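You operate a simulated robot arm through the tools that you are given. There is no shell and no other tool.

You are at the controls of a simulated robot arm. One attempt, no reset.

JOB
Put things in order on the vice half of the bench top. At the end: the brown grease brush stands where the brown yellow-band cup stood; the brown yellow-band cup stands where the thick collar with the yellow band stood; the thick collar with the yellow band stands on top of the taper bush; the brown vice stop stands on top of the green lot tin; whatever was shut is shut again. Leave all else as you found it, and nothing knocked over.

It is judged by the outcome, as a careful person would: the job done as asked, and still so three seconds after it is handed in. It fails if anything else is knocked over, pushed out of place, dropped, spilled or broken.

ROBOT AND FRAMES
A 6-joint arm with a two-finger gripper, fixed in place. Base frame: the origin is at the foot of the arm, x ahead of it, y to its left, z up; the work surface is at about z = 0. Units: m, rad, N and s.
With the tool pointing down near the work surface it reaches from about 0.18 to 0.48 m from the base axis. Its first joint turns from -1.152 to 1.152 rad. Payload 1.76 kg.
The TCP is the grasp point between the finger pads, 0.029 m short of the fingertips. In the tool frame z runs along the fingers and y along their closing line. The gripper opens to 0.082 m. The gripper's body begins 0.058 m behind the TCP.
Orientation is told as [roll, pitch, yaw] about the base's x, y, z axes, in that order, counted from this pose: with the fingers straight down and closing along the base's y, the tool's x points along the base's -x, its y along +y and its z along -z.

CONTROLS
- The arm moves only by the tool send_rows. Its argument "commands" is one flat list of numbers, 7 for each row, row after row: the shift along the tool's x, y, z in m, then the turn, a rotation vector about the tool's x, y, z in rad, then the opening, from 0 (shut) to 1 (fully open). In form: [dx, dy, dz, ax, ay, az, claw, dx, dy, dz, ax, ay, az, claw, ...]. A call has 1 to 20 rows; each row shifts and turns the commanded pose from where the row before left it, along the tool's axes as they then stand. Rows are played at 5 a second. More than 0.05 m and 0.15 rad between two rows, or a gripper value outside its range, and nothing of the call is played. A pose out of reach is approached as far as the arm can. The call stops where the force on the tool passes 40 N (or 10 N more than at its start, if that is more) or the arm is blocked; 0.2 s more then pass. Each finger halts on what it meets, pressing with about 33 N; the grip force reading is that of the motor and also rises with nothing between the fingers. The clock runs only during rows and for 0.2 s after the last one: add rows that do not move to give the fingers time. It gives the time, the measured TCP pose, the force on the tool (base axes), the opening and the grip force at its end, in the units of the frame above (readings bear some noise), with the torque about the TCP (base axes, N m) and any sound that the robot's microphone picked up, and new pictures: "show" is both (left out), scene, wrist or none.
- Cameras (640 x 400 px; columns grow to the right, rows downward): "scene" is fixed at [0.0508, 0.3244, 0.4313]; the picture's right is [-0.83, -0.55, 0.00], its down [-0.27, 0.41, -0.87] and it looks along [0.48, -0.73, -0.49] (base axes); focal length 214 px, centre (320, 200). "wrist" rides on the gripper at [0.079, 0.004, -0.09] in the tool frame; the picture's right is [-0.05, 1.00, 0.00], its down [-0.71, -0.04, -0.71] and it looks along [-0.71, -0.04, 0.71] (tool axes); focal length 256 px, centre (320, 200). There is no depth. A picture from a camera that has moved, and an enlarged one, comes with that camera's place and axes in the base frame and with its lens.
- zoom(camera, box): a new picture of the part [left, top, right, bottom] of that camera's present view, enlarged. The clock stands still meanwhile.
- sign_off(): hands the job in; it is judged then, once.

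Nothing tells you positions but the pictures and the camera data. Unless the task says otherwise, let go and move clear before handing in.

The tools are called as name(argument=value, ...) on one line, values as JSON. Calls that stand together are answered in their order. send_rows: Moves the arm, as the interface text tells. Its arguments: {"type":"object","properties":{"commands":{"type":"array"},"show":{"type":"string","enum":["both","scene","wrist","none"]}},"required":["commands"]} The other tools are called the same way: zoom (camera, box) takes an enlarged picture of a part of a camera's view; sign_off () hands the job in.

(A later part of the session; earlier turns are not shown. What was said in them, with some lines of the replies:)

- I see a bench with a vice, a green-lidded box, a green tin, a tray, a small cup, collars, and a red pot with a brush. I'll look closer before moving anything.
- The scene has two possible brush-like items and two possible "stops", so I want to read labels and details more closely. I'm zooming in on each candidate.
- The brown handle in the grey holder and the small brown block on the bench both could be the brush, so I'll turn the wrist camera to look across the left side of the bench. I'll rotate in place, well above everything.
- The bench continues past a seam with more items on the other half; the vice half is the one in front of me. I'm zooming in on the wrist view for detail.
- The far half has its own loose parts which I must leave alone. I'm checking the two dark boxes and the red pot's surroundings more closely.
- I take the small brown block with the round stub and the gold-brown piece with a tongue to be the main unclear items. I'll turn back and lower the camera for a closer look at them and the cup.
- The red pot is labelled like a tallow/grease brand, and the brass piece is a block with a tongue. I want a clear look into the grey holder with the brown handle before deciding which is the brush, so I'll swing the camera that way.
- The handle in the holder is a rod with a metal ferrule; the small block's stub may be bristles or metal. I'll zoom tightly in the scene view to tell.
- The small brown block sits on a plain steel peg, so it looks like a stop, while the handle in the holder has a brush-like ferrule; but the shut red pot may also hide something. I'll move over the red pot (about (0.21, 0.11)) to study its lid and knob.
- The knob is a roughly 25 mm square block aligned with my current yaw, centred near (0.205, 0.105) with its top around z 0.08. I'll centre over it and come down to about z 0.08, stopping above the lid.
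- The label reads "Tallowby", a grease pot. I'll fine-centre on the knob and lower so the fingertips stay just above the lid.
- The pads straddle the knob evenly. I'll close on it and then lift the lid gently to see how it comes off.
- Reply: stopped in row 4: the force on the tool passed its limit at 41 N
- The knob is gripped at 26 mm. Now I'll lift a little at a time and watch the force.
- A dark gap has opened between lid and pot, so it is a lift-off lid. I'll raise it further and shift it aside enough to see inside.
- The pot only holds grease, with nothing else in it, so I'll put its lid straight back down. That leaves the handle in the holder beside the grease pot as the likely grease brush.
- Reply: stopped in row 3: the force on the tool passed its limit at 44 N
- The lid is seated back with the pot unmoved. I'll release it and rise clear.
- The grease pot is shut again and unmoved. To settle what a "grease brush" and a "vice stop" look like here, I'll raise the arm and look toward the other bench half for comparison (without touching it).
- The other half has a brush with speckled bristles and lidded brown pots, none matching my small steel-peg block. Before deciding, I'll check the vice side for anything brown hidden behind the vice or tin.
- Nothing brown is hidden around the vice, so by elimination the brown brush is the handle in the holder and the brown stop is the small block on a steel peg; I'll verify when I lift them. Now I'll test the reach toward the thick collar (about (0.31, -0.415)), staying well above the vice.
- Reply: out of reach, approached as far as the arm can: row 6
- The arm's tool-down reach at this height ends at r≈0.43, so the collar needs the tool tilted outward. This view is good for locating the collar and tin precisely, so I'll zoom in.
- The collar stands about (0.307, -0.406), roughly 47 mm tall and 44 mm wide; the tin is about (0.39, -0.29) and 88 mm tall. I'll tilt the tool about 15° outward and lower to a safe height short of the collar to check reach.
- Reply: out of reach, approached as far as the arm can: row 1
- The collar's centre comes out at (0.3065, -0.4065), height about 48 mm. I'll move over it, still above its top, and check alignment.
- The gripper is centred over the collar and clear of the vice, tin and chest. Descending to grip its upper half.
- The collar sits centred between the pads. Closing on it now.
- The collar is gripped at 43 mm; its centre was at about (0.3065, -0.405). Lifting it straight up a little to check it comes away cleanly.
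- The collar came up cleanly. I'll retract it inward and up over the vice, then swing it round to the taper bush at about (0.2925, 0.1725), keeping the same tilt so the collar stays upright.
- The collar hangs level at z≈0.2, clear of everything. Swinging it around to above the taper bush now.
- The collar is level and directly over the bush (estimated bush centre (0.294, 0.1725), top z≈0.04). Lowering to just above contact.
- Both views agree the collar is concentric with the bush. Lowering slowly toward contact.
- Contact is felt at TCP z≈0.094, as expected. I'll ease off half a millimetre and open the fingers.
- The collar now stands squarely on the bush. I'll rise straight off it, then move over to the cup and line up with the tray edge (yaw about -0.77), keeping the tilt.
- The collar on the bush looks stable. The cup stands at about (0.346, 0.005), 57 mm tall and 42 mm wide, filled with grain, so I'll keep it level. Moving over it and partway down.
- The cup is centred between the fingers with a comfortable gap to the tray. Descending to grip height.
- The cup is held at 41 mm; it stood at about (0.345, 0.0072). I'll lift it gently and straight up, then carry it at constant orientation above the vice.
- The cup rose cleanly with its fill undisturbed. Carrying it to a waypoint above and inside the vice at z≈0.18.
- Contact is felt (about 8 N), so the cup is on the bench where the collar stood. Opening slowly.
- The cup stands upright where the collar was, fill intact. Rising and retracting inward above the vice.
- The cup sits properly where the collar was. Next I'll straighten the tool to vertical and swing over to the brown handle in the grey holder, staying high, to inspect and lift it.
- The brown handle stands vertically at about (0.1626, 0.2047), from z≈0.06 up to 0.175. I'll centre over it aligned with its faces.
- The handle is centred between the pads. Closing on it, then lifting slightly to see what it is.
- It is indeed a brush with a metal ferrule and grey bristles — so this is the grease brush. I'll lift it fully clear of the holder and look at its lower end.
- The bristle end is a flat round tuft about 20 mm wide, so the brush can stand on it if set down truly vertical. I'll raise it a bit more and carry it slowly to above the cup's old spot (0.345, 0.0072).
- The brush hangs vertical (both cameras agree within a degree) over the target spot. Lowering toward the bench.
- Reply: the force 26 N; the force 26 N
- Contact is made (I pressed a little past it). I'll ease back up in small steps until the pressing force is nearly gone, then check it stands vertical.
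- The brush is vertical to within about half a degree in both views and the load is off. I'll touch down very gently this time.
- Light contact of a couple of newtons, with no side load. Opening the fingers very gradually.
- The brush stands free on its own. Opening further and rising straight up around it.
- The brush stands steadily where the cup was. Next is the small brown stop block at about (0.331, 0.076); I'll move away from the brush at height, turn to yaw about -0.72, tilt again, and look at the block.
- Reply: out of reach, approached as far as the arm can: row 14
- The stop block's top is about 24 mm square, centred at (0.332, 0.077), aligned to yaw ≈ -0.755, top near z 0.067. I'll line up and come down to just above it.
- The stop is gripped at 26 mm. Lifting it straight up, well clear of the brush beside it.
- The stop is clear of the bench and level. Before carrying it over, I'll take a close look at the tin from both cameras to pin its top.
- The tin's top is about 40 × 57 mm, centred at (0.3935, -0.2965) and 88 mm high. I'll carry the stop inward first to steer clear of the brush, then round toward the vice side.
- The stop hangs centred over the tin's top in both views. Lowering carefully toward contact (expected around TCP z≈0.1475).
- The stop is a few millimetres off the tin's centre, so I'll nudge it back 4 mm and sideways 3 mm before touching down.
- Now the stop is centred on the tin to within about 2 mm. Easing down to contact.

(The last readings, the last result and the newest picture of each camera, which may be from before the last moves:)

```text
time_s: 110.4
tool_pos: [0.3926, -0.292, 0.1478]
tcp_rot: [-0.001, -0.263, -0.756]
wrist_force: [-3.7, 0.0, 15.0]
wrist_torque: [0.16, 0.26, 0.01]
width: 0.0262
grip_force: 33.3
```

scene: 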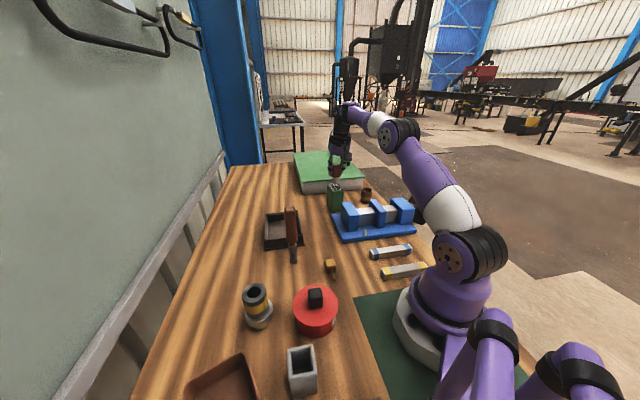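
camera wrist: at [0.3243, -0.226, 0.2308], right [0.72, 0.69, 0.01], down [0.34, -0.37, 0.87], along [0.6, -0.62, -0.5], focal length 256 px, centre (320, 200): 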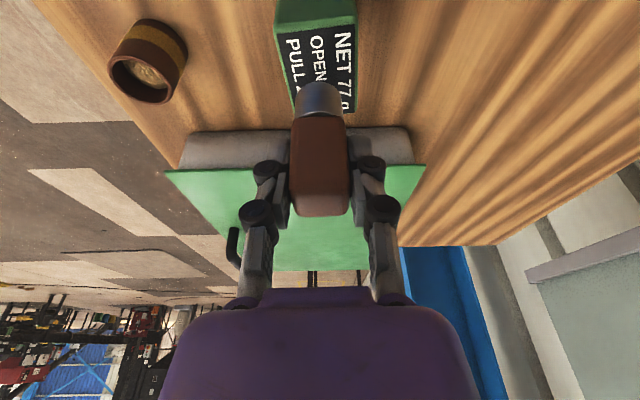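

Contact is firm; I'll back off half a millimetre and then release gradually.

send_rows(commands=[-0.0001, 0, -0.0006, 0, 0, 0, 0.2, 0, 0, 0, 0, 0, 0, 0.2], show="none")

send_rows(commands=[0, 0, 0, 0, 0, 0, 0.28, 0, 0, 0, 0, 0, 0, 0.31, 0, 0, 0, 0, 0, 0, 0.33, 0, 0, 0, 0, 0, 0, 0.35, 0, 0, 0, 0, 0, 0, 0.38, 0, 0, 0, 0, 0, 0, 0.42])

zoom(camera="scene", box=[315, 160, 355, 210])

zoom(camera="wrist", box=[240, 40, 400, 220])

```text
time_s: 111.0
tool_pos: [0.3931, -0.292, 0.1487]
tcp_rot: [0.001, -0.264, -0.756]
wrist_force: [-1.0, -1.7, 12.5]
wrist_torque: [-0.01, -0.01, 0.02]
width: 0.0262
grip_force: 33.0
```

```text
time_s: 112.4
tool_pos: [0.3927, -0.2908, 0.1471]
tcp_rot: [0.0, -0.261, -0.756]
wrist_force: [0.5, 0.0, -0.2]
wrist_torque: [-0.03, 0.01, 0.0]
width: 0.0346
grip_force: 0.0
camera wrist: at [0.3235, -0.2203, 0.2144], right [0.72, 0.69, 0.01], down [0.34, -0.37, 0.87], along [0.6, -0.62, -0.5], focal length 256 px, centre (320, 200)
```

scene: 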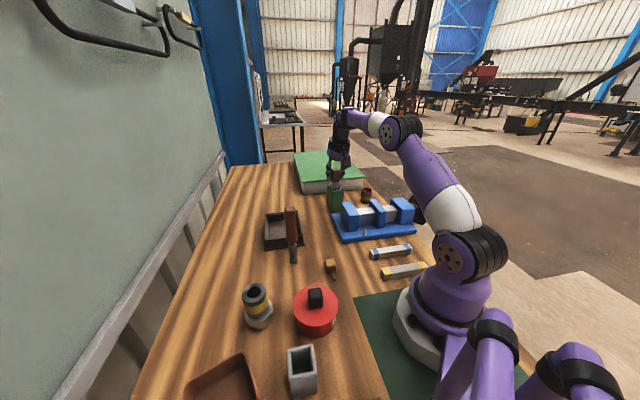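
wrist: 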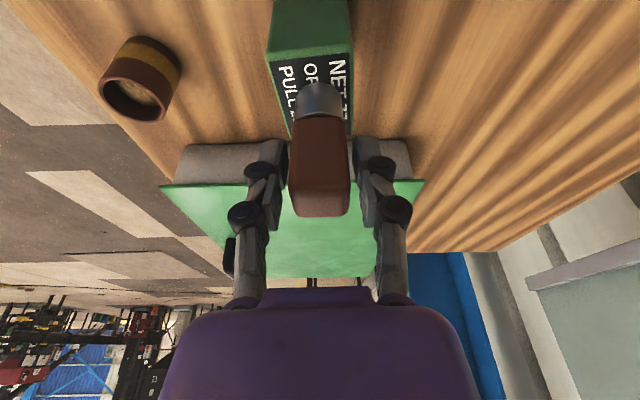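

```text
8.00 times, centred on (335, 185) of scene
camera zoom: at [0.0508, 0.3244, 0.4313], right [-0.83, -0.55, 0.0], down [-0.27, 0.41, -0.87], along [0.48, -0.73, -0.49], focal length 1716 px, centre (200, 320)
```

zoom: 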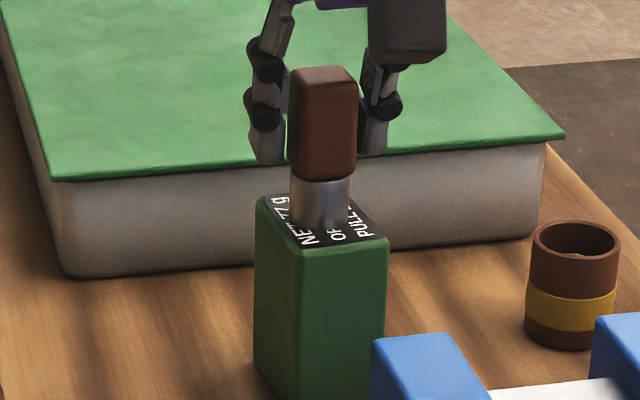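

```text
2.22 times, centred on (320, 130) of wrist
camera zoom: at [0.3235, -0.2203, 0.2144], right [0.72, 0.69, 0.01], down [0.34, -0.37, 0.87], along [0.6, -0.62, -0.5], focal length 569 px, centre (320, 356)
```

zoom: 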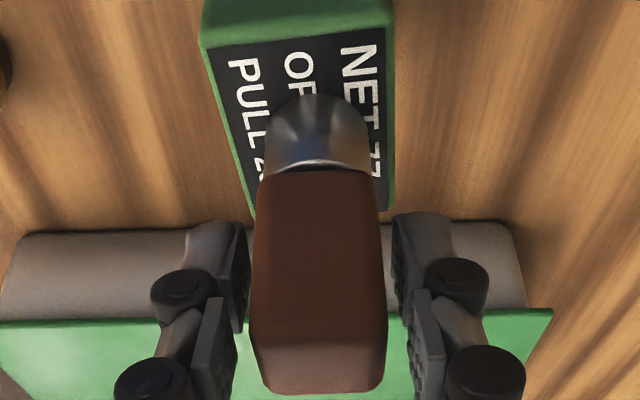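

The stop stands free on the tin. Opening wider and backing out along the tool axis, then away.

send_rows(commands=[0, 0, 0, 0, 0, 0, 0.5, 0, 0, 0, 0, 0, 0, 0.6, 0, 0, 0, 0, 0, 0, 0.7, 0, 0, -0.015, 0, 0, 0, 0.7, 0, 0, -0.02, 0, 0, 0, 0.7, 0, 0, -0.025, 0, 0, 0, 0.7, 0.02, 0, -0.025, 0, 0, 0, 0.7, 0.035, 0, -0.01, 0, 0, 0, 0.7, 0.035, 0, -0.01, 0, 0, 0, 0.7, 0.035, 0, -0.01, 0, 0, 0, 0.7, 0.035, 0, -0.01, 0, 0, 0, 0.7, 0, 0, 0, 0, 0, 0, 0.7])

zoom(camera="scene", box=[315, 160, 395, 230])

zoom(camera="scene", box=[230, 190, 350, 340])

```text
time_s: 115.0
tool_pos: [0.2557, -0.1624, 0.2266]
tcp_rot: [-0.001, -0.261, -0.755]
wrist_force: [-0.3, 0.6, 0.1]
wrist_torque: [0.04, -0.02, -0.01]
width: 0.0574
grip_force: 0.1
camera wrist: at [0.1861, -0.0913, 0.2936], right [0.72, 0.69, 0.01], down [0.34, -0.37, 0.87], along [0.6, -0.62, -0.5], focal length 256 px, centre (320, 200)
```

scene: 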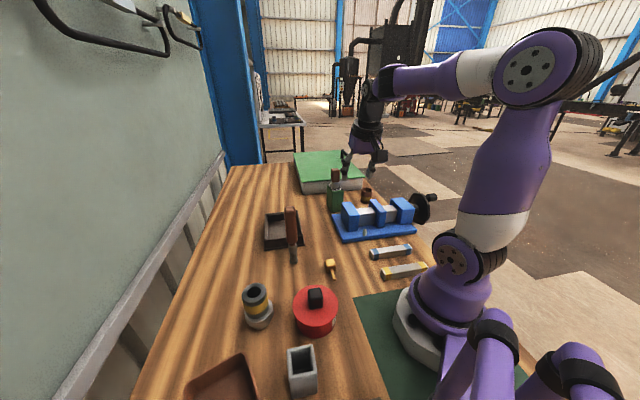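
wrist: 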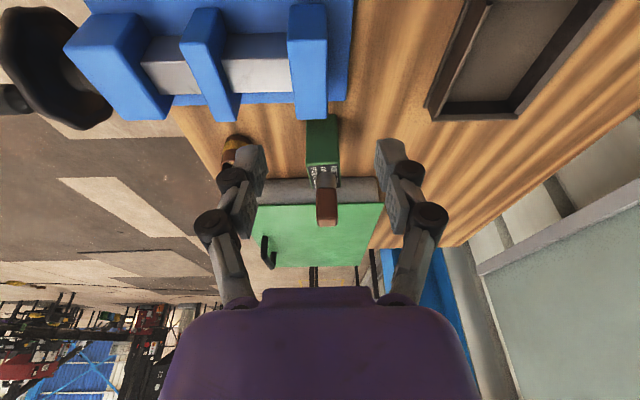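

```text
5.71 times, centred on (355, 195) of scene
camera zoom: at [0.0507, 0.3244, 0.4313], right [-0.83, -0.55, 0.0], down [-0.27, 0.41, -0.87], along [0.48, -0.73, -0.49], focal length 1226 px, centre (120, 229)
```

zoom: 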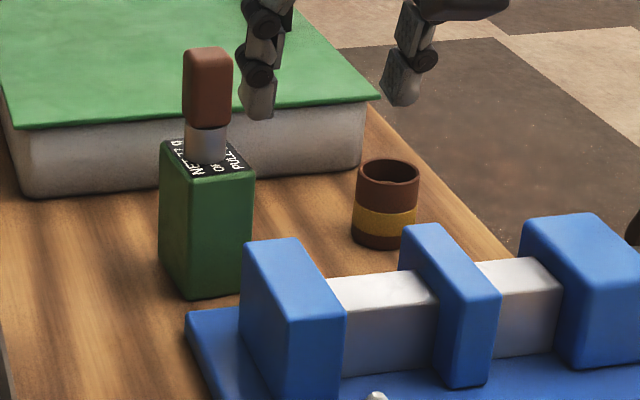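

```text
2.67 times, centred on (290, 265) of scene
camera zoom: at [0.0507, 0.3244, 0.4313], right [-0.83, -0.55, 0.0], down [-0.27, 0.41, -0.87], along [0.48, -0.73, -0.49], focal length 572 px, centre (400, 27)
```

zoom: 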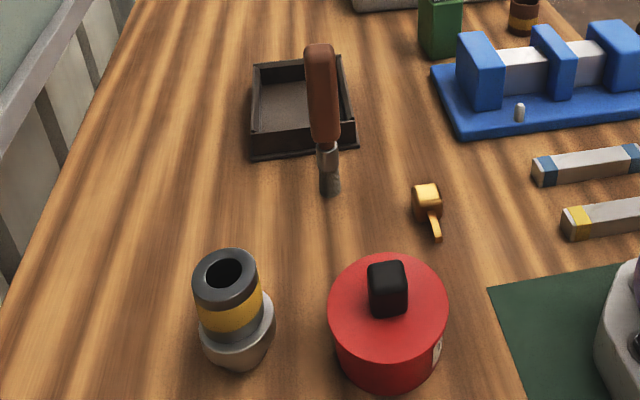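

All four moves appear done. I'll compare the same zoomed view as at the start to check that the red pot, holder and everything else are unmoved.

zoom(camera="scene", box=[160, 230, 400, 400])

zoom(camera="scene", box=[220, 140, 460, 290])

zoom(camera="scene", box=[270, 270, 350, 400])

```text
2.35 times, centred on (280, 315) of scene
camera zoom: at [0.0507, 0.3244, 0.4313], right [-0.83, -0.55, 0.0], down [-0.27, 0.41, -0.87], along [0.48, -0.73, -0.49], focal length 505 px, centre (414, -71)
```

zoom: 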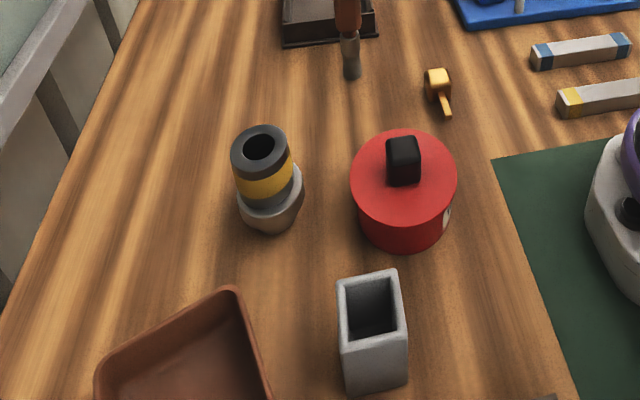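

```text
2.67 times, centred on (340, 215) of scene
camera zoom: at [0.0507, 0.3244, 0.4313], right [-0.83, -0.55, 0.0], down [-0.27, 0.41, -0.87], along [0.48, -0.73, -0.49], focal length 572 px, centre (267, 160)
```

zoom: 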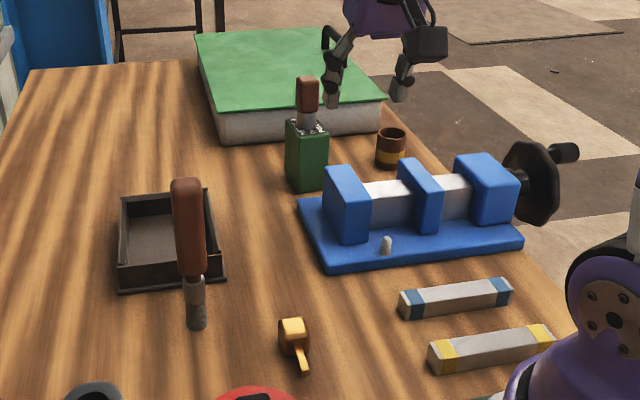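

```text
3.08 times, centred on (310, 335) of scene
camera zoom: at [0.0507, 0.3244, 0.4313], right [-0.83, -0.55, 0.0], down [-0.27, 0.41, -0.87], along [0.48, -0.73, -0.49], focal length 660 px, centre (351, -215)
```

zoom: 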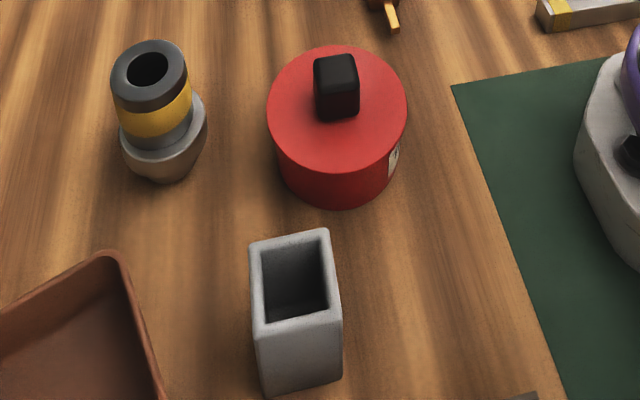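

The red pot is shut as it was, and the holder, brass piece, bars, trays, vice and tin are where they started. The brush stands in the cup's place, the cup in the collar's place, the collar on the taper bush and the stop on the tin. The gripper is open and clear of everything, so I'm handing in.

sign_off()

```text
The job is handed in.
```

The job is done and handed in: all four moves were made, nothing was knocked over, and the cup's fill stayed in place.

- **Grease brush:** it was standing in the grey holder. It now stands on its bristles where the cup stood.
- **Yellow-band cup:** it stands where the thick collar stood.
- **Thick collar:** it stands centred on top of the taper bush.
- **Vice stop:** it stands on top of the green lot tin, centred to within about 2 mm.
- **Red pot:** I opened it while searching and found only grease, so I put its lid straight back on.

**Identification:** nothing was labelled, so I identified the stop by elimination. I took it to be the small brown block on a steel peg. The one other candidate was the brass block with a tongue, which I left where it was. The brush is certain, because I saw its bristles when I lifted it.

A final check of the scene against the starting pictures showed the other items on this half of the bench in their original places. The empty grey holder also stayed where it was. I touched nothing on the other half.
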